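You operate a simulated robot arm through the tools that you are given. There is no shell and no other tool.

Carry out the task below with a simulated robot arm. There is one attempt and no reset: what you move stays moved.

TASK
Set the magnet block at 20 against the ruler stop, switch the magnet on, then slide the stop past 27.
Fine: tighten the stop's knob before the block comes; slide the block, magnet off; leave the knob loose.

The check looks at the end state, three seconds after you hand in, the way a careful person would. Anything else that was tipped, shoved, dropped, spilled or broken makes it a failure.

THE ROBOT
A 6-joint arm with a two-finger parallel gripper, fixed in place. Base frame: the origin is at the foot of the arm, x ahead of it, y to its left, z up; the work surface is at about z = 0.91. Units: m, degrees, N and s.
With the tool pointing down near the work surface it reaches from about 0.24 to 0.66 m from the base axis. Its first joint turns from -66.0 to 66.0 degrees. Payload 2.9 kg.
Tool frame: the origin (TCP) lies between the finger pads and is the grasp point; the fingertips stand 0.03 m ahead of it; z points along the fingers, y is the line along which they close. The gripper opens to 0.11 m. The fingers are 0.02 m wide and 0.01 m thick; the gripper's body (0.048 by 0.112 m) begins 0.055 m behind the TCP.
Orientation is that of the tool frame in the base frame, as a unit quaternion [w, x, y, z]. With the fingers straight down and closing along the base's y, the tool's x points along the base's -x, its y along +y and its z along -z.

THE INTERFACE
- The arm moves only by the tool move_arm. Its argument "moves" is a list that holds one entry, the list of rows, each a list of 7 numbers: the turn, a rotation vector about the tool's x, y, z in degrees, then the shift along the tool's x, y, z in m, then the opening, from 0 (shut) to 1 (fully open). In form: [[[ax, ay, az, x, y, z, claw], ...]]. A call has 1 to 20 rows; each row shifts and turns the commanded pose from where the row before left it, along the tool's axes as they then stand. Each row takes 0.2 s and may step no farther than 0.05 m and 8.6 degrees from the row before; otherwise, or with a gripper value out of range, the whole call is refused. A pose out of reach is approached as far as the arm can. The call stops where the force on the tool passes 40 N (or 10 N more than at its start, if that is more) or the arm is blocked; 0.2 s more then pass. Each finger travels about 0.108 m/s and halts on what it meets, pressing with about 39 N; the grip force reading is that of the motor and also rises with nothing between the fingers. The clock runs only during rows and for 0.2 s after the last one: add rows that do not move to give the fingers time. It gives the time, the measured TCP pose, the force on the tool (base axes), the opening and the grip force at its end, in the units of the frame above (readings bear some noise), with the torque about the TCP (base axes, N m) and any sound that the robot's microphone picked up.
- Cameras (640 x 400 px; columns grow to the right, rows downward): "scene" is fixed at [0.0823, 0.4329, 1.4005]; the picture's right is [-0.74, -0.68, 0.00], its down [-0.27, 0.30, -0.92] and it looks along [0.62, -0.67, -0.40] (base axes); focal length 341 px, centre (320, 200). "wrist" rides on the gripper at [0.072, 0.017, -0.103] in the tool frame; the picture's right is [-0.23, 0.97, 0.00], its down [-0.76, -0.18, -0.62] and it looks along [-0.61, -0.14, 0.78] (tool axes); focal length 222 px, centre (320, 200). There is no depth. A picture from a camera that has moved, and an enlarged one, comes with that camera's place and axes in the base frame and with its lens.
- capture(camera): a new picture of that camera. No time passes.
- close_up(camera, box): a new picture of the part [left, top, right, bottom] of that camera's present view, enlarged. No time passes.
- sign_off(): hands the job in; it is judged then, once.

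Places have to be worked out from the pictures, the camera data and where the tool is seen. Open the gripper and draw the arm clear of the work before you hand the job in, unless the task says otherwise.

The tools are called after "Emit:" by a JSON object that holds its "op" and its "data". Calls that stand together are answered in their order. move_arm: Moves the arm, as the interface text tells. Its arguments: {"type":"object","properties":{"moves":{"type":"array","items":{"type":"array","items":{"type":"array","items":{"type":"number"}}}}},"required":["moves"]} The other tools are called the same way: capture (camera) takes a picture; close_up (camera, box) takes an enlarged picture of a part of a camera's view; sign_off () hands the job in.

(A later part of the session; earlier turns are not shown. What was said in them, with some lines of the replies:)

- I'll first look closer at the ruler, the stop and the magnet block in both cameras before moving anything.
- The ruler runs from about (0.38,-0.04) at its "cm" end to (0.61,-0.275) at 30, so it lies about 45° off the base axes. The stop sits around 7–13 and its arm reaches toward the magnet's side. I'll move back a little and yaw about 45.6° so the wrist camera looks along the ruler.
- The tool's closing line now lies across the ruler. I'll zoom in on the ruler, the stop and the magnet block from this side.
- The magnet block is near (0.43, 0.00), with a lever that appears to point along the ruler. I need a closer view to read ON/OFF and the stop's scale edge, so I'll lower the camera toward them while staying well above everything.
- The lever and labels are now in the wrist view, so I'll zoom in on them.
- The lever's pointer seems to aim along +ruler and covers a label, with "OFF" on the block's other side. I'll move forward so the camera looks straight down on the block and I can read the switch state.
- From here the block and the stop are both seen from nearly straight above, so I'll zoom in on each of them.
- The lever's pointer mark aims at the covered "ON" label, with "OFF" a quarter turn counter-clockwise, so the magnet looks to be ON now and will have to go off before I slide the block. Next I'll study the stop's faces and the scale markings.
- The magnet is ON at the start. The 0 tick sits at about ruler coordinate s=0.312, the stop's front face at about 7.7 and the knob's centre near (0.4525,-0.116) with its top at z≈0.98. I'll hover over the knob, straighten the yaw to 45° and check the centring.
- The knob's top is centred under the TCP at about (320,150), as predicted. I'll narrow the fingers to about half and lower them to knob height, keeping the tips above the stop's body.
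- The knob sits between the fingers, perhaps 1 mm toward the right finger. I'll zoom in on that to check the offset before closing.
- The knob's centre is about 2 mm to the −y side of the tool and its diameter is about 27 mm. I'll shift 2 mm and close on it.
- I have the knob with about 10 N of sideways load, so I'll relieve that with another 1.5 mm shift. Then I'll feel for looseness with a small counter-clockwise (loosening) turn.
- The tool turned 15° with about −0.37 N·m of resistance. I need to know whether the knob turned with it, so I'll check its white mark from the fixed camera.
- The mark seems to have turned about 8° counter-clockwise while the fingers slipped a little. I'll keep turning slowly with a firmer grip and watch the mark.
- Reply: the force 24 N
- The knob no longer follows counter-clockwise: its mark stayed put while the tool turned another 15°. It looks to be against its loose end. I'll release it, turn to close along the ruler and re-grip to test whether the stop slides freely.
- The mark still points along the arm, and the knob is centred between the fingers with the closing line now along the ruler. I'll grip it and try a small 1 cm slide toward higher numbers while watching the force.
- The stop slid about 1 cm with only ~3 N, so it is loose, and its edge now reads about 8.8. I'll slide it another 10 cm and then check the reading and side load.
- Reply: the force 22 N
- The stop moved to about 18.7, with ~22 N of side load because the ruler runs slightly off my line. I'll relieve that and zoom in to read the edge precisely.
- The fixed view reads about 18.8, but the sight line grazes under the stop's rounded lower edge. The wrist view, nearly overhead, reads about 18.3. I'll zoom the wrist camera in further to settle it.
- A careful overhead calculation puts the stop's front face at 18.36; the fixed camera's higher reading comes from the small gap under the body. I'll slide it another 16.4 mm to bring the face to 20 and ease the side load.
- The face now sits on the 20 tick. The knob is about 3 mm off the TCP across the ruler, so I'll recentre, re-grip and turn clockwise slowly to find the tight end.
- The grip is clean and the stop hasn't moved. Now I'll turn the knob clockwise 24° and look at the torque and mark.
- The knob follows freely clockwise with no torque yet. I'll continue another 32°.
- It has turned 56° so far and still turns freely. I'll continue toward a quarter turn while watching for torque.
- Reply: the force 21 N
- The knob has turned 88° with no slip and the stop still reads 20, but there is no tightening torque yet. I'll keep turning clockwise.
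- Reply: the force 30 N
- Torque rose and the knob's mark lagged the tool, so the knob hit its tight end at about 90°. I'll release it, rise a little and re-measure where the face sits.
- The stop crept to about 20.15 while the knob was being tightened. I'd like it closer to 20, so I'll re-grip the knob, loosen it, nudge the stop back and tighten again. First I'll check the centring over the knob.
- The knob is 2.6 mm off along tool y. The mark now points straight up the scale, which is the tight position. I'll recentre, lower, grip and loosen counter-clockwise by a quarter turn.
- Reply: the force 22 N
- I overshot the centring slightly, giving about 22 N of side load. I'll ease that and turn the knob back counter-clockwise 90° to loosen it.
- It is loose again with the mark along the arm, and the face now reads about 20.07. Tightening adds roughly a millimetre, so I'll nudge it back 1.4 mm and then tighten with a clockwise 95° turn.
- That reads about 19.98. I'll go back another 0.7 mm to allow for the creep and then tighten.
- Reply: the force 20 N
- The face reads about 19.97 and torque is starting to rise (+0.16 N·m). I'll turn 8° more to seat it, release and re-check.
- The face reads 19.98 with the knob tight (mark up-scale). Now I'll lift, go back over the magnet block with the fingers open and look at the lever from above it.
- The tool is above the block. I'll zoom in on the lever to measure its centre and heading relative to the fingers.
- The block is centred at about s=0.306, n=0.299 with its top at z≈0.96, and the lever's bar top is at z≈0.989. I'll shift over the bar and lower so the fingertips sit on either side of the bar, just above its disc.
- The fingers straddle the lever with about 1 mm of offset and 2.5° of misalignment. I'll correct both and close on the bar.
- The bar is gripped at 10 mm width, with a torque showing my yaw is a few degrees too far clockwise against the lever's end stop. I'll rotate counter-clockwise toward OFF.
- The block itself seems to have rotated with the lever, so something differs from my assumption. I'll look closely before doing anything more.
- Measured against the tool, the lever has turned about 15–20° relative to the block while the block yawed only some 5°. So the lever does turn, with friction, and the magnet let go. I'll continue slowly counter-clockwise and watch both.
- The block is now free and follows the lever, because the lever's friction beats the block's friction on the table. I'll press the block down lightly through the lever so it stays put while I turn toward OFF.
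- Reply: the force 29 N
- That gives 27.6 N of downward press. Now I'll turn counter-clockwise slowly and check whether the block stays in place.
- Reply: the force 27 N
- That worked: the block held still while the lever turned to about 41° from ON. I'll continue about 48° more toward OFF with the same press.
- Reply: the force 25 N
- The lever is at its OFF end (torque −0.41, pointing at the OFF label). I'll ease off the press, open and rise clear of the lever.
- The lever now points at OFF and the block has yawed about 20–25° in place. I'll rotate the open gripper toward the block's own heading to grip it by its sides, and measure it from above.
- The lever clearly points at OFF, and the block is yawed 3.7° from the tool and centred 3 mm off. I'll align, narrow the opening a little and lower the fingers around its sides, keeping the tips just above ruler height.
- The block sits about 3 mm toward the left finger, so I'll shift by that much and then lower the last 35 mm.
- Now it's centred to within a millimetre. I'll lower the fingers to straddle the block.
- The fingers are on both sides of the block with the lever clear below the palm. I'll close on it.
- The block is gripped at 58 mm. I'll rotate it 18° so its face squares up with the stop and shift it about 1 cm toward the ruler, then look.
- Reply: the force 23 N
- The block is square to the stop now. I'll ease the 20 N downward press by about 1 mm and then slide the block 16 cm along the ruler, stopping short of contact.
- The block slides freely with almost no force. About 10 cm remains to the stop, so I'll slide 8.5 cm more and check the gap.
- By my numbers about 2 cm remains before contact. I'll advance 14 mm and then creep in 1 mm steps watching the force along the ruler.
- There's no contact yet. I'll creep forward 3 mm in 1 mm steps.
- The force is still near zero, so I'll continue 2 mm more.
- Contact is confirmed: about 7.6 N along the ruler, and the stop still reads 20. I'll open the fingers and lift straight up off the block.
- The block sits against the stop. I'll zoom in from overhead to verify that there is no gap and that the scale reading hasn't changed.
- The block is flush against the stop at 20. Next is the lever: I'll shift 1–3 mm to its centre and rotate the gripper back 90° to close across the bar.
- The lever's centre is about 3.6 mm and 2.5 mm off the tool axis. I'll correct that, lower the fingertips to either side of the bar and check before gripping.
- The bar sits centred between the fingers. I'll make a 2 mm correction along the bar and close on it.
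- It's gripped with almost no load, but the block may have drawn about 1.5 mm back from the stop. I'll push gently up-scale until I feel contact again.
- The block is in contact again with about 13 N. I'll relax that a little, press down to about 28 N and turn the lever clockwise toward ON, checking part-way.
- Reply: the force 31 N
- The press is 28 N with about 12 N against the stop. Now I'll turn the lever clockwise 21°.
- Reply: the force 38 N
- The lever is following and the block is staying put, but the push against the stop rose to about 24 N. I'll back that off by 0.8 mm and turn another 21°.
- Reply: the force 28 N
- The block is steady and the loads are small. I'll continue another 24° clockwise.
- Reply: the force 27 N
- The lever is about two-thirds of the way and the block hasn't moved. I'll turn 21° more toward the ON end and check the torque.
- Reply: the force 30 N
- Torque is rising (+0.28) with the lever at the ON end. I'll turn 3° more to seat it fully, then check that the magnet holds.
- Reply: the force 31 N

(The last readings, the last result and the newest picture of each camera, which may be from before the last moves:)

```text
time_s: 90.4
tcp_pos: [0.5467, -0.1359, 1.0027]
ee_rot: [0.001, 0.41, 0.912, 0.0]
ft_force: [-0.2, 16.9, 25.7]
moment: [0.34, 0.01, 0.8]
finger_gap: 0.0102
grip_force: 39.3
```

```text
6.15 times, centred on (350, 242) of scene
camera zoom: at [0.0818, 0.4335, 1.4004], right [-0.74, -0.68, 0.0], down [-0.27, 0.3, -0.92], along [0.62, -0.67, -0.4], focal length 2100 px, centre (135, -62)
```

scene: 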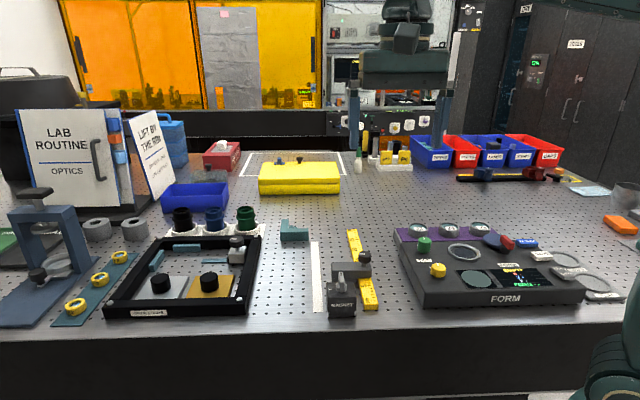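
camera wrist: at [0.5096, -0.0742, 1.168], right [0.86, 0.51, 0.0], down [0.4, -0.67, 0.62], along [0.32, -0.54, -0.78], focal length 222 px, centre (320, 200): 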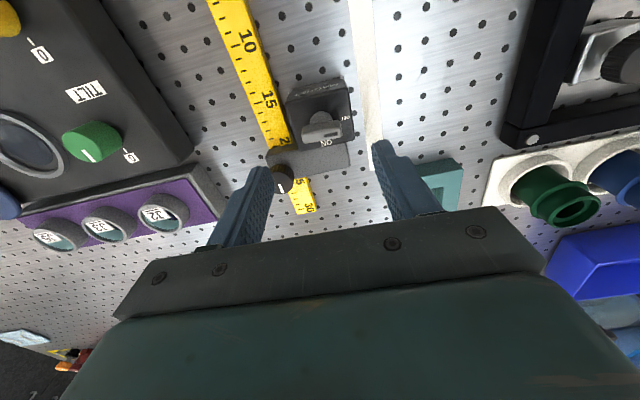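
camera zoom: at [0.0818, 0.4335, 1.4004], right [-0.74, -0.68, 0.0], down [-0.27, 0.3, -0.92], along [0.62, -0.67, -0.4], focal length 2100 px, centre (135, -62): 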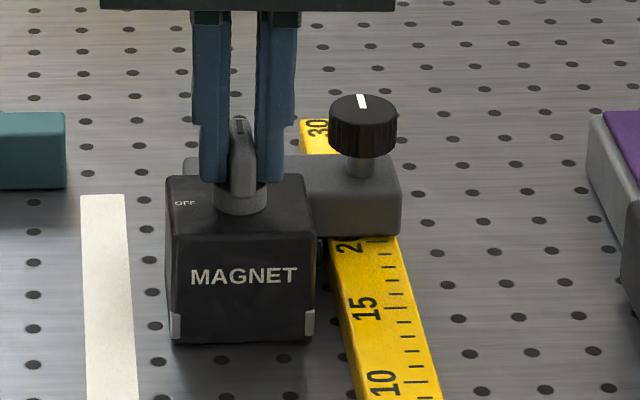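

Torque is 0.8 N·m with the block unmoved, the same as when it was ON at the start, so the magnet is on and holding. I'll ease the torque and press, open and lift.

Emit:
{"op": "move_arm", "data": {"moves": [[[0, 0, -2, 0, 0, -0.0018, 0.0], [0, 0, 0, 0, 0, 0, 0.0], [0, 0, 0, 0, 0, 0, 0.5], [0, 0, 0, 0, 0, 0, 0.5], [0, 0, 0, 0, 0, -0.03, 0.5], [0, 0, 0, 0, 0, -0.03, 0.5], [0, 0, 0, 0, 0, 0, 0.5]]]}}

Emit:
{"op": "close_up", "data": {"camera": "wrist", "box": [240, 70, 370, 200]}}

Emit:
{"op": "close_up", "data": {"camera": "scene", "box": [325, 220, 375, 275]}}

Emit:
{"op": "close_up", "data": {"camera": "scene", "box": [338, 236, 368, 258]}}

```text
time_s: 92.0
tcp_pos: [0.5469, -0.1379, 1.0634]
ee_rot: [0.0, 0.395, 0.919, 0.0]
ft_force: [0.2, 0.0, -0.4]
moment: [0.01, 0.0, 0.0]
finger_gap: 0.055
grip_force: 0.2
```

```text
3.08 times, centred on (305, 135) of wrist
camera zoom: at [0.51, -0.0725, 1.1673], right [0.86, 0.51, 0.0], down [0.4, -0.67, 0.62], along [0.32, -0.54, -0.78], focal length 684 px, centre (366, 400)
```

zoom: 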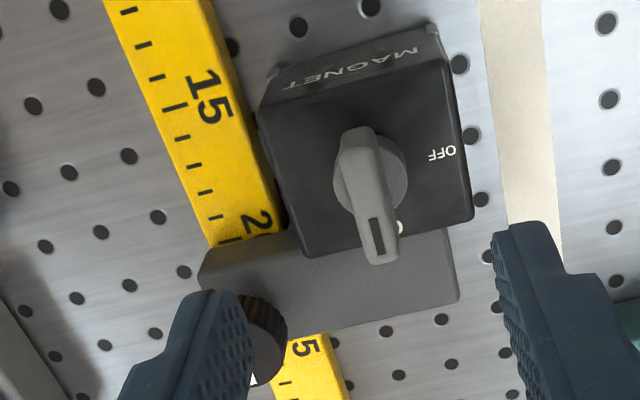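

```text
7.27 times, centred on (350, 248) of scene
camera zoom: at [0.0823, 0.4329, 1.4005], right [-0.74, -0.68, 0.0], down [-0.27, 0.3, -0.92], along [0.62, -0.67, -0.4], focal length 2482 px, centre (102, -146)
```

zoom: 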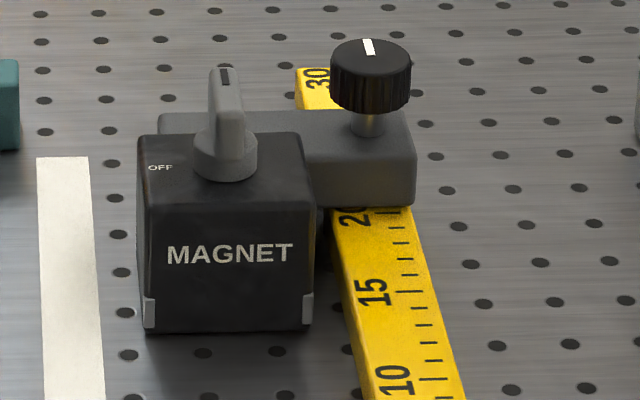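

```text
16.00 times, centred on (353, 247) of scene
camera zoom: at [0.0823, 0.4329, 1.4005], right [-0.74, -0.68, 0.0], down [-0.27, 0.3, -0.92], along [0.62, -0.67, -0.4], focal length 5460 px, centre (-208, -552)
```

zoom: 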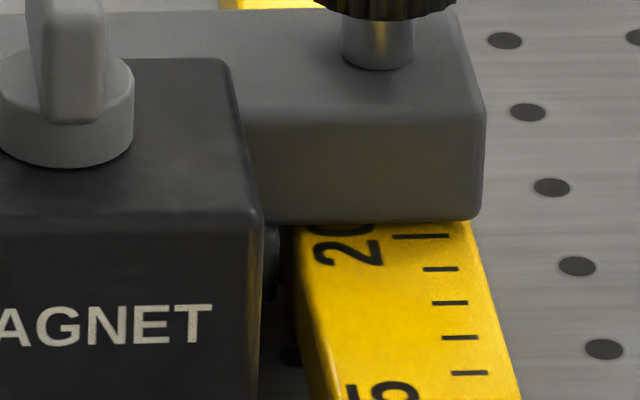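

The lever is at ON, the block is flush and the stop reads 20. Now I'll move over the knob to loosen it and check the centring from above.

Emit:
{"op": "move_arm", "data": {"moves": [[[0, 0, 0, -0.0225, -0.0268, 0, 0.5], [0, 0, 0, -0.0225, -0.0268, 0, 0.5], [0, 0, 0, 0, 0, 0.03, 0.5], [0, 0, 0, 0, 0, 0, 0.5]]]}}

Emit:
{"op": "close_up", "data": {"camera": "wrist", "box": [260, 90, 380, 210]}}

```text
time_s: 93.0
tcp_pos: [0.5383, -0.208, 1.0347]
ee_rot: [0.0, 0.394, 0.919, 0.001]
ft_force: [-0.9, -0.4, -0.8]
moment: [0.0, -0.01, -0.03]
finger_gap: 0.055
grip_force: 0.1
```

```text
3.33 times, centred on (320, 150) of wrist
camera zoom: at [0.5019, -0.143, 1.1383], right [0.86, 0.51, 0.0], down [0.4, -0.67, 0.62], along [0.32, -0.54, -0.78], focal length 740 px, centre (320, 367)
```

zoom: 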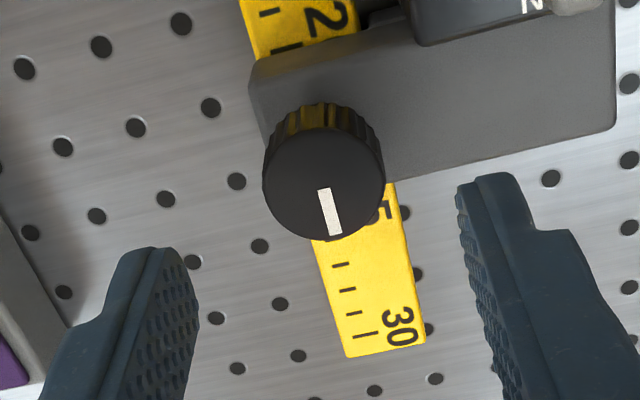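

The knob is within about 1 mm of centre. I'll lower, keep the tips just above the block's top height, grip, and turn counter-clockwise to loosen.

Emit:
{"op": "move_arm", "data": {"moves": [[[0, 0, 0, 0.0006, 0.0006, 0, 0.5], [0, 0, 0, 0, 0, 0.0215, 0.5], [0, 0, 0, 0, 0, 0.0215, 0.5], [0, 0, 0, 0, 0, 0, 0.5], [0, 0, 0, 0, 0, 0, 0.0], [0, 0, 0, 0, 0, 0, 0.0], [0, 0, 0, 0, 0, 0, 0.0]]]}}

Emit:
{"op": "close_up", "data": {"camera": "wrist", "box": [250, 80, 390, 220]}}

Emit:
{"op": "close_up", "data": {"camera": "scene", "box": [325, 210, 385, 270]}}

```text
time_s: 94.6
tcp_pos: [0.5389, -0.2064, 0.9917]
ee_rot: [0.001, 0.394, 0.919, 0.0]
ft_force: [2.6, 1.2, -4.6]
moment: [-0.17, -0.32, 0.02]
finger_gap: 0.0274
grip_force: 44.9
```

```text
2.86 times, centred on (320, 150) of wrist
camera zoom: at [0.5018, -0.1416, 1.0955], right [0.86, 0.51, 0.0], down [0.4, -0.67, 0.62], along [0.32, -0.54, -0.78], focal length 635 px, centre (320, 343)
```

zoom: 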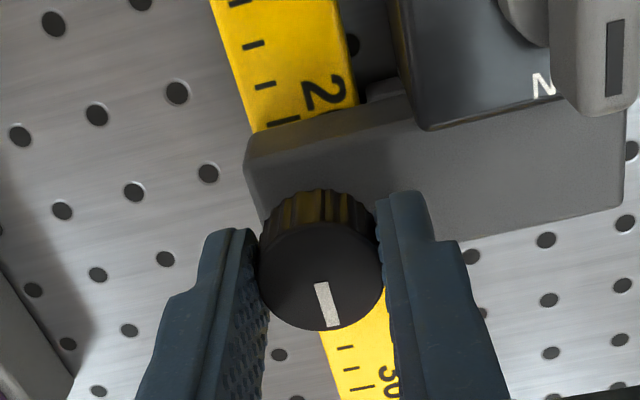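

```text
6.67 times, centred on (355, 240) of scene
camera zoom: at [0.0824, 0.433, 1.4005], right [-0.74, -0.68, 0.0], down [-0.27, 0.3, -0.92], along [0.62, -0.67, -0.4], focal length 2275 px, centre (87, -67)
```

zoom: 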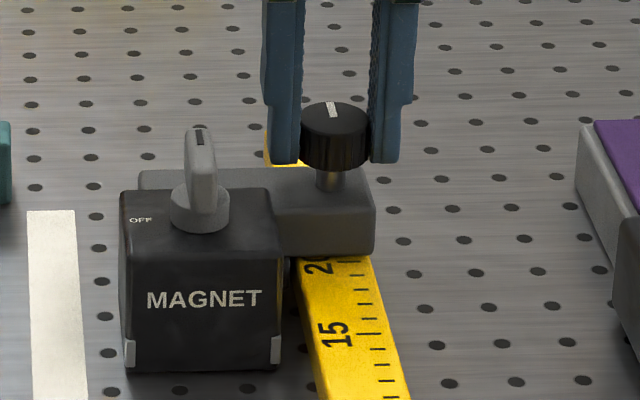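

The grip is clean with low forces. I'll turn counter-clockwise 60° first and check the loads.

Emit:
{"op": "move_arm", "data": {"moves": [[[0, 0, -5, 0, 0, 0, 0.0], [0, 0, -5, 0, 0, 0, 0.0], [0, 0, -5, 0, 0, 0, 0.0], [0, 0, -5, 0, 0, 0, 0.0], [0, 0, -5, 0, 0, 0, 0.0], [0, 0, -5, 0, 0, 0, 0.0], [0, 0, -5, 0, 0, 0, 0.0], [0, 0, -5, 0, 0, 0, 0.0], [0, 0, -5, 0, 0, 0, 0.0], [0, 0, -5, 0, 0, 0, 0.0], [0, 0, -5, 0, 0, 0, 0.0], [0, 0, -5, 0, 0, 0, 0.0], [0, 0, 0, 0, 0, 0, 0.0]]]}}

Emit:
{"op": "close_up", "data": {"camera": "wrist", "box": [250, 80, 390, 220]}}

Emit:
{"op": "close_up", "data": {"camera": "scene", "box": [325, 210, 385, 270]}}

```text
time_s: 97.4
tcp_pos: [0.5384, -0.2072, 0.9927]
ee_rot: [0.0, -0.117, 0.993, 0.001]
ft_force: [-5.4, -8.7, 0.2]
moment: [-0.22, 0.43, 0.02]
finger_gap: 0.0274
grip_force: 45.0
```

```text
2.86 times, centred on (320, 150) of wrist
camera zoom: at [0.465, -0.2068, 1.0956], right [-0.01, 1.0, 0.0], down [0.78, 0.01, 0.62], along [0.62, 0.0, -0.78], focal length 635 px, centre (320, 343)
```

zoom: 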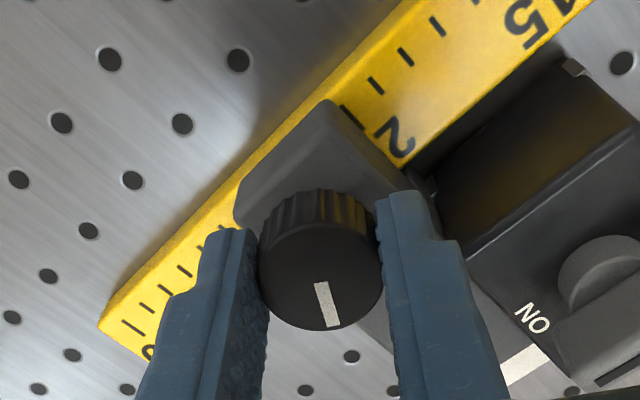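

```text
6.67 times, centred on (355, 240) of scene
camera zoom: at [0.0821, 0.4327, 1.4006], right [-0.74, -0.68, 0.0], down [-0.27, 0.3, -0.92], along [0.62, -0.67, -0.4], focal length 2275 px, centre (87, -67)
```

zoom: 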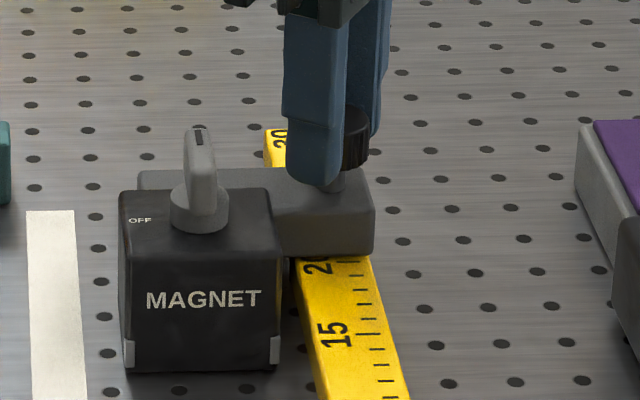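

The knob follows and the loads are low. I'll complete the last 32° to the loose end.

Emit:
{"op": "move_arm", "data": {"moves": [[[0, 0, -5, 0, 0, 0, 0.0], [0, 0, -5, 0, 0, 0, 0.0], [0, 0, -5, 0, 0, 0, 0.0], [0, 0, -5, 0, 0, 0, 0.0], [0, 0, -5, 0, 0, 0, 0.0], [0, 0, -5, 0, 0, 0, 0.0], [0, 0, -2, 0, 0, 0, 0.0], [0, 0, 0, 0, 0, 0, 0.0]]]}}

Emit:
{"op": "close_up", "data": {"camera": "wrist", "box": [250, 80, 390, 220]}}

Emit:
{"op": "close_up", "data": {"camera": "scene", "box": [325, 210, 385, 270]}}

```text
time_s: 99.2
tcp_pos: [0.5387, -0.207, 0.9921]
ee_rot: [0.001, -0.386, 0.922, -0.001]
ft_force: [-4.0, -17.1, 1.1]
moment: [-0.53, 0.18, -0.27]
finger_gap: 0.0271
grip_force: 45.6
```

```text
2.86 times, centred on (320, 150) of wrist
camera zoom: at [0.4766, -0.246, 1.0955], right [-0.54, 0.84, 0.0], down [0.66, 0.42, 0.62], along [0.53, 0.33, -0.78], focal length 635 px, centre (320, 343)
```

zoom: 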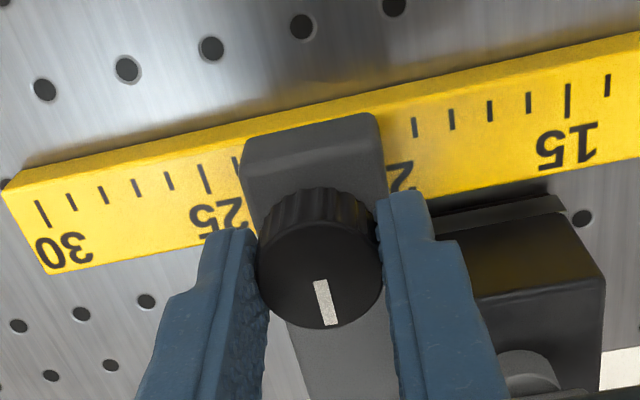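

```text
6.67 times, centred on (355, 240) of scene
camera zoom: at [0.0822, 0.4325, 1.4007], right [-0.74, -0.68, 0.0], down [-0.27, 0.3, -0.92], along [0.62, -0.67, -0.4], focal length 2275 px, centre (87, -67)
```

zoom: 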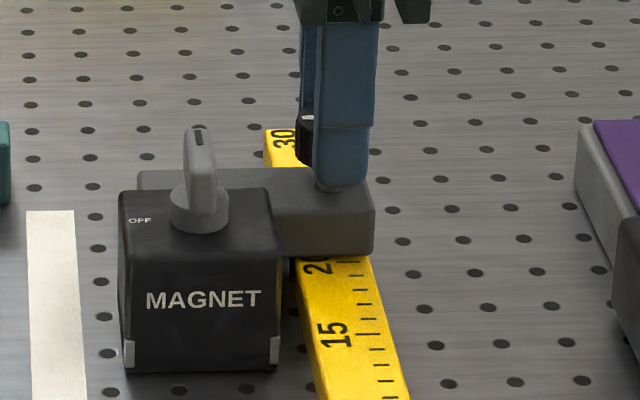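

The knob is at its loose end (torque −0.27, mark along the arm). Now I'll slide the stop 7.7 cm up the ruler, following the ruler's slight angle.

Emit:
{"op": "move_arm", "data": {"moves": [[[0, 0, 1, 0.001, 0, 0, 0.0], [0, 0, 0, 0.00015, -0.007, 0, 0.0], [0, 0, 0, 0.00015, -0.007, 0, 0.0], [0, 0, 0, 0.00015, -0.007, 0, 0.0], [0, 0, 0, 0.00015, -0.007, 0, 0.0], [0, 0, 0, 0.00015, -0.007, 0, 0.0], [0, 0, 0, 0.00015, -0.007, 0, 0.0], [0, 0, 0, 0.00015, -0.007, 0, 0.0], [0, 0, 0, 0.00015, -0.007, 0, 0.0], [0, 0, 0, 0, 0, 0, 0.0]]]}}

Emit:
{"op": "close_up", "data": {"camera": "scene", "box": [320, 200, 390, 270]}}

Emit:
{"op": "close_up", "data": {"camera": "wrist", "box": [250, 80, 390, 220]}}

```text
time_s: 101.4
tcp_pos: [0.5786, -0.2461, 0.9917]
ee_rot: [0.001, -0.38, 0.925, -0.001]
ft_force: [7.4, 8.3, 2.4]
moment: [0.3, -0.14, 0.01]
finger_gap: 0.0272
grip_force: 44.9
```

```text
5.71 times, centred on (355, 235) of scene
camera zoom: at [0.0824, 0.4332, 1.4004], right [-0.74, -0.68, 0.0], down [-0.27, 0.3, -0.92], along [0.62, -0.67, -0.4], focal length 1950 px, centre (120, 0)
```

zoom: 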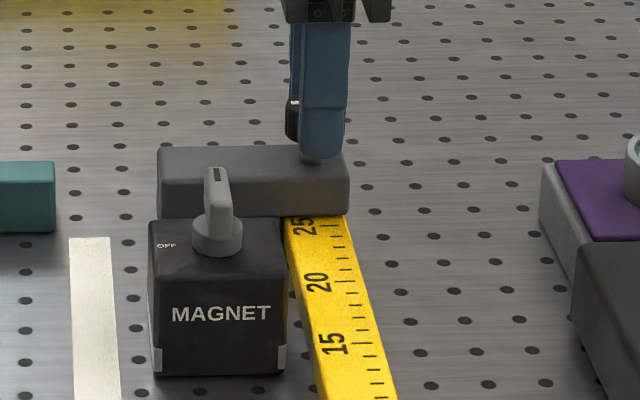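

```text
2.86 times, centred on (320, 150) of wrist
camera zoom: at [0.5153, -0.2841, 1.0956], right [-0.52, 0.85, 0.0], down [0.67, 0.41, 0.62], along [0.53, 0.32, -0.78], focal length 635 px, centre (320, 343)
```

zoom: 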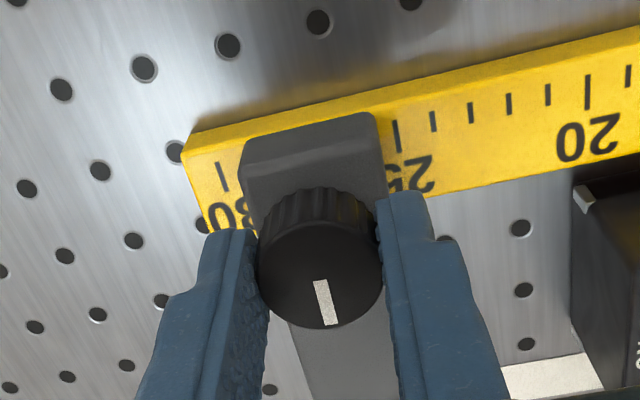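

The stop is at about 25.5. I'll slide it 2 cm more so its face clears 27 by about half a centimetre while the stop stays on the ruler.

Emit:
{"op": "move_arm", "data": {"moves": [[[0, 0, 0, -0.0005, -0.005, 0, 0.0], [0, 0, 0, 0.0001, -0.005, 0, 0.0], [0, 0, 0, 0.0001, -0.005, 0, 0.0], [0, 0, 0, 0.0001, -0.005, 0, 0.0], [0, 0, 0, 0, 0, 0, 0.0]]]}}

Emit:
{"op": "close_up", "data": {"camera": "wrist", "box": [250, 80, 390, 220]}}

Emit:
{"op": "close_up", "data": {"camera": "scene", "box": [335, 220, 375, 255]}}

```text
time_s: 102.6
tcp_pos: [0.5931, -0.2606, 0.9926]
ee_rot: [0.0, -0.379, 0.925, -0.001]
ft_force: [10.6, 11.9, 2.6]
moment: [0.14, 0.04, 0.02]
finger_gap: 0.0275
grip_force: 44.5
```

```text
2.86 times, centred on (320, 150) of wrist
camera zoom: at [0.5296, -0.2983, 1.0956], right [-0.52, 0.85, 0.0], down [0.67, 0.41, 0.62], along [0.53, 0.32, -0.78], focal length 635 px, centre (320, 343)
```

zoom: 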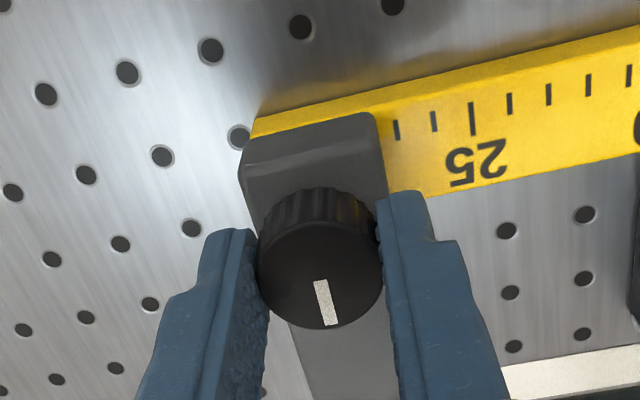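

```text
11.43 times, centred on (355, 238) of scene
camera zoom: at [0.0825, 0.4333, 1.4004], right [-0.74, -0.68, 0.0], down [-0.27, 0.3, -0.92], along [0.62, -0.67, -0.4], focal length 3900 px, centre (-80, -229)
```

zoom: 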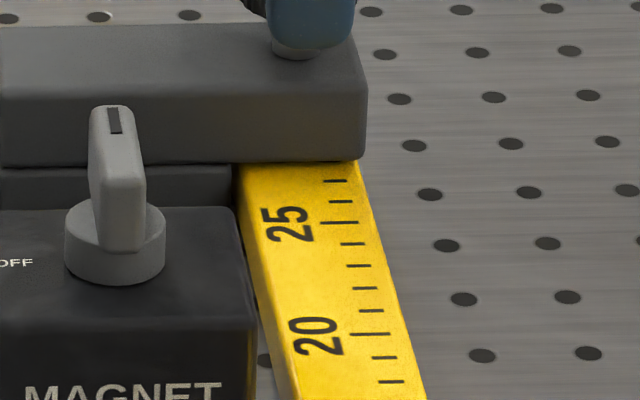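

The stop's face now reads about 27.5, past 27, with the knob loose. I'll open the fingers and lift straight up, away from the work.

Emit:
{"op": "move_arm", "data": {"moves": [[[0, 0, 0, 0.0008, 0, 0, 0.0], [0, 0, 0, 0, 0, 0, 0.4], [0, 0, 0, 0, 0, 0, 0.4], [0, 0, 0, 0, 0, -0.03, 0.4], [0, 0, 0, 0, 0, -0.04, 0.4], [0, 0, 0, 0, 0, -0.045, 0.4], [0, 0, 0, 0, 0, 0, 0.4]]]}}

Emit:
{"op": "capture", "data": {"camera": "wrist"}}

Emit:
{"op": "close_up", "data": {"camera": "scene", "box": [320, 205, 390, 275]}}

Emit:
{"op": "close_up", "data": {"camera": "scene", "box": [335, 220, 375, 255]}}

```text
time_s: 104.2
tcp_pos: [0.582, -0.2553, 1.1046]
ee_rot: [0.0, -0.379, 0.926, 0.0]
ft_force: [0.2, -0.8, 0.3]
moment: [0.0, 0.03, -0.01]
finger_gap: 0.0439
grip_force: 0.1
out of reach, approached as far as the arm can: row 6
```

```text
taken
camera wrist: at [0.52, -0.2937, 1.2083], right [-0.52, 0.85, 0.0], down [0.67, 0.41, 0.62], along [0.53, 0.32, -0.78], focal length 222 px, centre (320, 200)
```

wrist: 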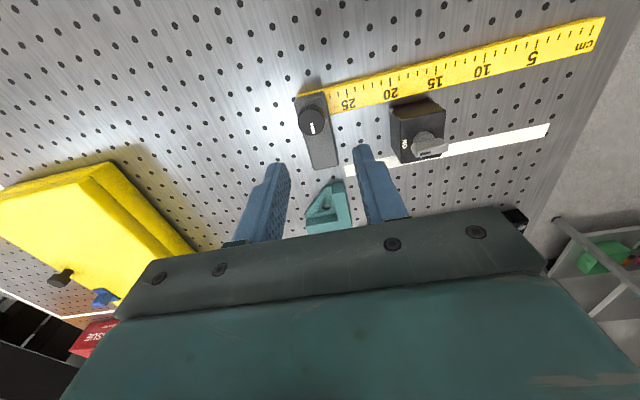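

```text
5.71 times, centred on (355, 240) of scene
camera zoom: at [0.0823, 0.4329, 1.4005], right [-0.74, -0.68, 0.0], down [-0.27, 0.3, -0.92], along [0.62, -0.67, -0.4], focal length 1950 px, centre (120, -29)
```

zoom: 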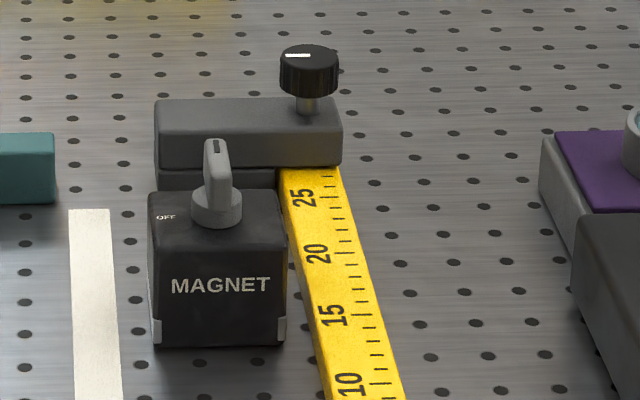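

```text
11.43 times, centred on (355, 238) of scene
camera zoom: at [0.0823, 0.4329, 1.4005], right [-0.74, -0.68, 0.0], down [-0.27, 0.3, -0.92], along [0.62, -0.67, -0.4], focal length 3900 px, centre (-80, -229)
```

zoom: 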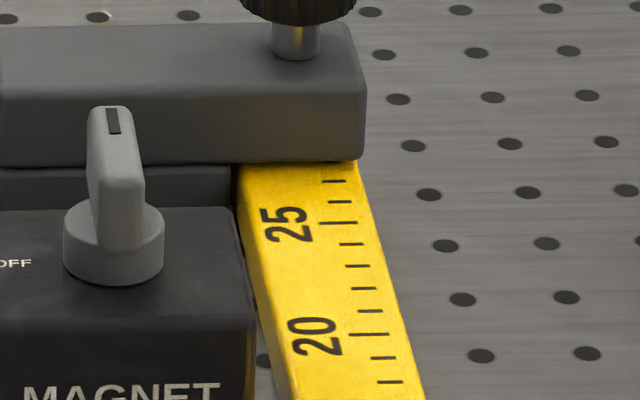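

The arm is clear of the stop and everything looks undisturbed. I'll retract up and back toward the base and open the gripper, then verify the final state.

Emit:
{"op": "move_arm", "data": {"moves": [[[0, 0, 0, 0.0158, 0.0409, -0.015, 0.6], [0, 0, 0, 0.0158, 0.0409, -0.015, 0.8], [0, 0, 0, 0.0158, 0.0409, -0.015, 1.0], [0, 0, 0, 0.0158, 0.0409, -0.015, 1.0], [0, 0, 0, 0, 0, -0.04, 1.0], [0, 0, 0, 0, 0, -0.04, 1.0], [0, 0, 0, 0, 0, 0, 1.0]]]}}

Emit:
{"op": "capture", "data": {"camera": "scene"}}

Emit:
{"op": "capture", "data": {"camera": "wrist"}}

```text
time_s: 105.8
tcp_pos: [0.4228, -0.1841, 1.2456]
ee_rot: [0.0, -0.379, 0.925, 0.0]
ft_force: [0.2, 0.2, 0.5]
moment: [0.0, 0.0, 0.03]
finger_gap: 0.11
grip_force: 0.0
```

```text
taken
```

scene: 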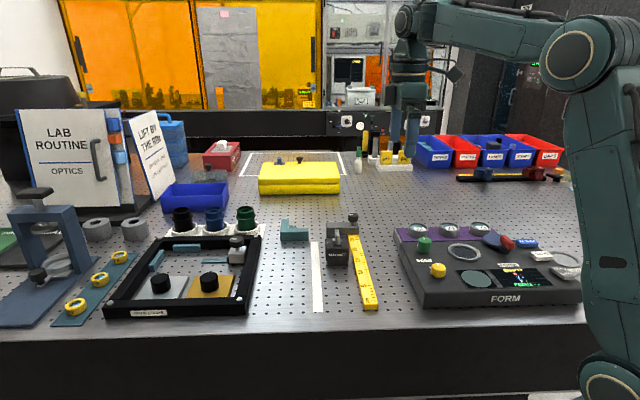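

```text
taken
camera wrist: at [0.3598, -0.2226, 1.3488], right [-0.52, 0.85, 0.0], down [0.67, 0.41, 0.62], along [0.53, 0.32, -0.78], focal length 222 px, centre (320, 200)
```

wrist: 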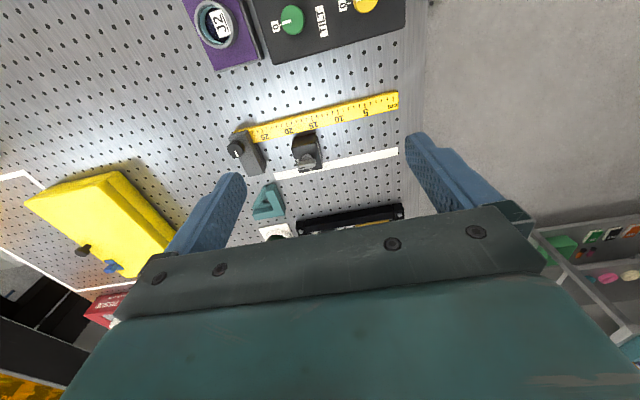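

The arm is clear. I'll take one last close look at the block's far edge against the scale, the lever, and the stop.

Emit:
{"op": "close_up", "data": {"camera": "wrist", "box": [220, 85, 340, 185]}}

Emit:
{"op": "close_up", "data": {"camera": "scene", "box": [320, 205, 390, 275]}}

Emit:
{"op": "close_up", "data": {"camera": "wrist", "box": [280, 105, 340, 175]}}

```text
4.00 times, centred on (280, 135) of wrist
camera zoom: at [0.3598, -0.2226, 1.3488], right [-0.52, 0.85, 0.0], down [0.67, 0.41, 0.62], along [0.53, 0.32, -0.78], focal length 888 px, centre (480, 460)
```

zoom: 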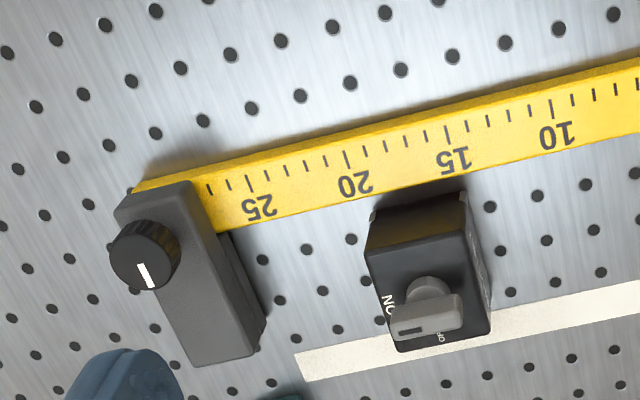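

```text
5.71 times, centred on (355, 240) of scene
camera zoom: at [0.0823, 0.4329, 1.4005], right [-0.74, -0.68, 0.0], down [-0.27, 0.3, -0.92], along [0.62, -0.67, -0.4], focal length 1950 px, centre (120, -29)
```

zoom: 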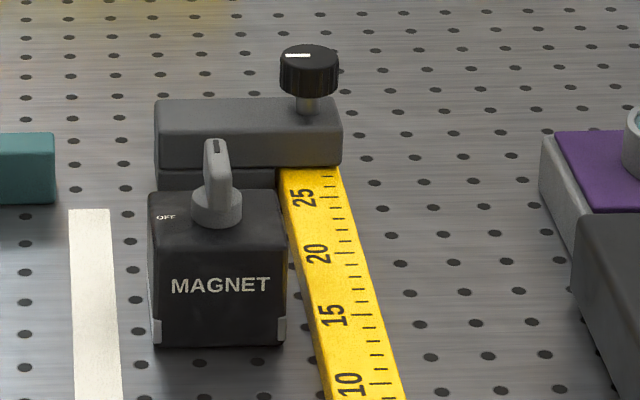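

```text
5.71 times, centred on (310, 140) of wrist
camera zoom: at [0.3598, -0.2226, 1.3488], right [-0.52, 0.85, 0.0], down [0.67, 0.41, 0.62], along [0.53, 0.32, -0.78], focal length 1269 px, centre (377, 543)
```

zoom: 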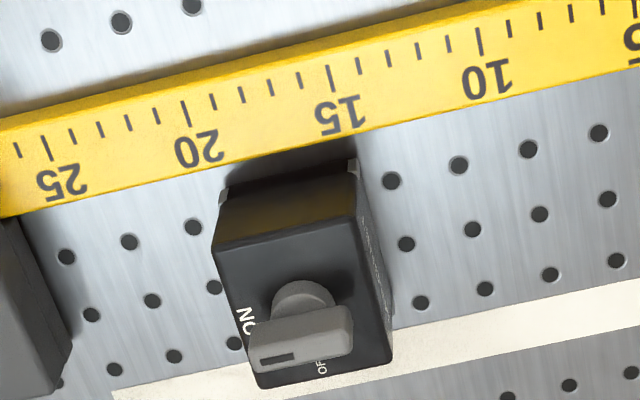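

Seen obliquely, the edges are harder to read. I'll zoom in more on the stop's face and the block's far lower edge against the ticks to be sure of both readings.

Emit:
{"op": "close_up", "data": {"camera": "wrist", "box": [235, 115, 285, 150]}}

Emit:
{"op": "close_up", "data": {"camera": "wrist", "box": [280, 110, 330, 145]}}

Emit:
{"op": "close_up", "data": {"camera": "scene", "box": [330, 235, 370, 262]}}

```text
11.43 times, centred on (260, 132) of wrist
camera zoom: at [0.3598, -0.2226, 1.3488], right [-0.52, 0.85, 0.0], down [0.67, 0.41, 0.62], along [0.53, 0.32, -0.78], focal length 2538 px, centre (1006, 971)
```

zoom: 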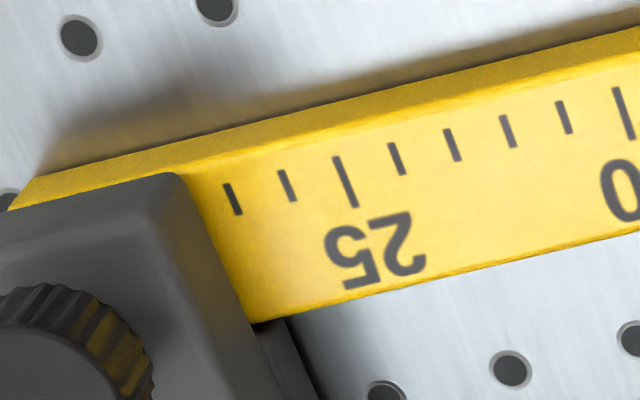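

```text
11.43 times, centred on (305, 128) of wrist
camera zoom: at [0.3598, -0.2226, 1.3488], right [-0.52, 0.85, 0.0], down [0.67, 0.41, 0.62], along [0.53, 0.32, -0.78], focal length 2538 px, centre (491, 1029)
```

zoom: 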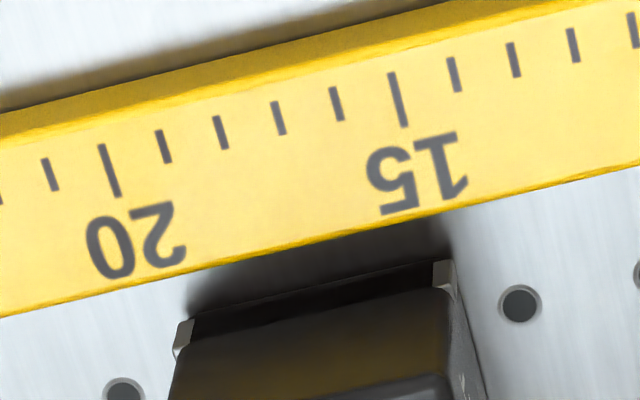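

```text
14.81 times, centred on (350, 248) of scene
camera zoom: at [0.0823, 0.4329, 1.4005], right [-0.74, -0.68, 0.0], down [-0.27, 0.3, -0.92], along [0.62, -0.67, -0.4], focal length 5056 px, centre (-124, -518)
```

zoom: 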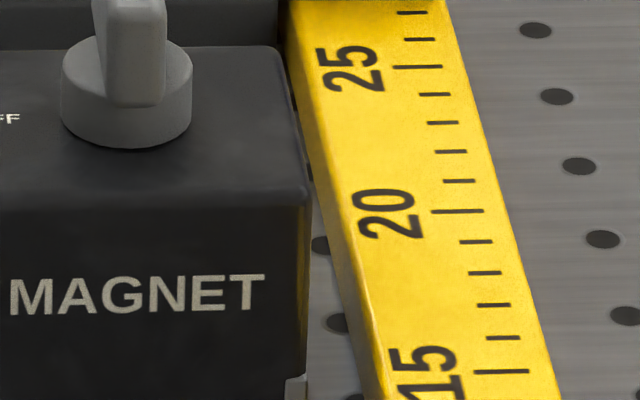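

The stop's face reads about 27.5. The block's edge is harder to judge at this angle, so I'll move the camera directly over the 20 line, staying high above everything, for an unambiguous reading.

Emit:
{"op": "move_arm", "data": {"moves": [[[0, 0, 0, 0, -0.034, 0, 1.0], [0, 0, 0, 0, -0.034, 0, 1.0], [0, 0, 0, 0, -0.032, 0, 1.0], [0, 0, 0, 0, 0, 0, 1.0]]]}}

Emit:
{"op": "capture", "data": {"camera": "wrist"}}

Emit:
{"op": "close_up", "data": {"camera": "wrist", "box": [320, 100, 400, 180]}}

```text
time_s: 106.8
tcp_pos: [0.4913, -0.2559, 1.2423]
ee_rot: [-0.002, -0.379, 0.925, 0.0]
ft_force: [0.2, -0.7, -0.2]
moment: [0.04, 0.01, -0.01]
finger_gap: 0.1102
grip_force: 0.0
```

```text
taken
camera wrist: at [0.4303, -0.2939, 1.346], right [-0.52, 0.85, 0.0], down [0.67, 0.41, 0.62], along [0.53, 0.32, -0.78], focal length 222 px, centre (320, 200)
```

wrist: 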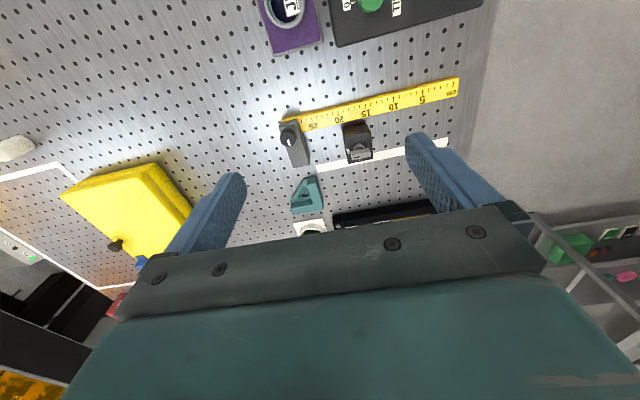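

```text
5.00 times, centred on (360, 140) of wrist
camera zoom: at [0.4303, -0.2939, 1.346], right [-0.52, 0.85, 0.0], down [0.67, 0.41, 0.62], along [0.53, 0.32, -0.78], focal length 1111 px, centre (120, 500)
```

zoom: 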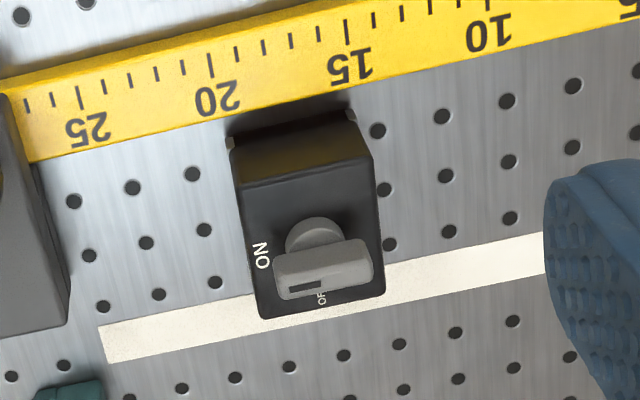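

The camera is now right above the 20 line. I'll zoom in tight on the block's face edge and the ticks.

Emit:
{"op": "close_up", "data": {"camera": "wrist", "box": [325, 105, 365, 140]}}

Emit:
{"op": "close_up", "data": {"camera": "wrist", "box": [335, 125, 375, 170]}}

```text
11.43 times, centred on (345, 122) of wrist
camera zoom: at [0.4303, -0.2939, 1.346], right [-0.52, 0.85, 0.0], down [0.67, 0.41, 0.62], along [0.53, 0.32, -0.78], focal length 2538 px, centre (34, 1086)
```

zoom: 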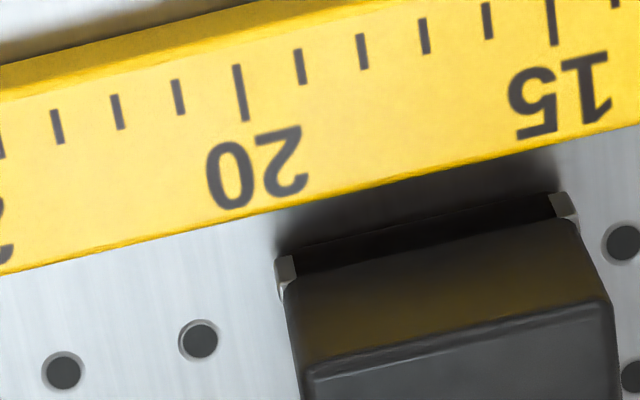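

```text
8.89 times, centred on (355, 148) of wrist
camera zoom: at [0.4303, -0.2939, 1.346], right [-0.52, 0.85, 0.0], down [0.67, 0.41, 0.62], along [0.53, 0.32, -0.78], focal length 1974 px, centre (9, 667)
```

zoom: 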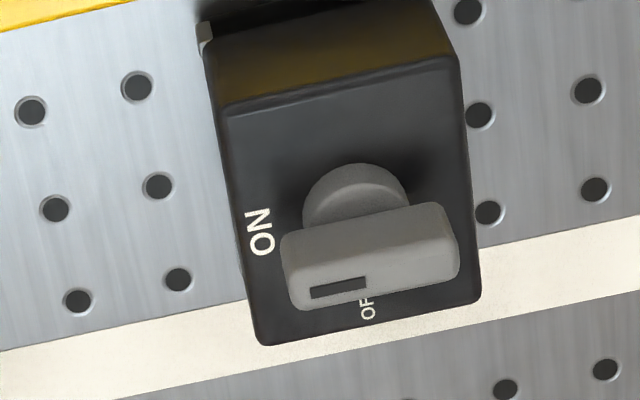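

From straight above, the block's leading corner lines up with 20 to within about a millimetre. The lever's pointer is on ON, the stop's face is at about 27.5 with its knob loose, and nothing else has moved. The gripper is open and well clear, so I'm handing in.

Emit:
{"op": "sign_off", "data": {}}

```text
The job is handed in.
```

The magnet block is at 20 with its magnet on. The ruler stop has been slid past 27, to about 27.5, and its knob is loose. I handed the job in, but the call returned no verdict on the check.

- **Stop:** I set its face at 20 and tightened the knob before bringing the block up. The first tightening let the stop creep to about 20.15, so I loosened it, moved it back and tightened it again at about 20.0.
- **Block:** Its magnet was on at the start, so I turned the lever to OFF before sliding. The block yawed about 20° in place while I turned the lever. I squared it up again before sliding it against the stop.
- **Reading:** The last overhead view puts the block's leading edge about a millimetre short of 20.
- **Magnet:** I turned the lever back to ON with the block held against the stop. It then resisted the same torque as at the start, so it is holding.
- **Rest of the bench:** Nothing else looked moved in the final pictures. The gripper is open and well above the work.
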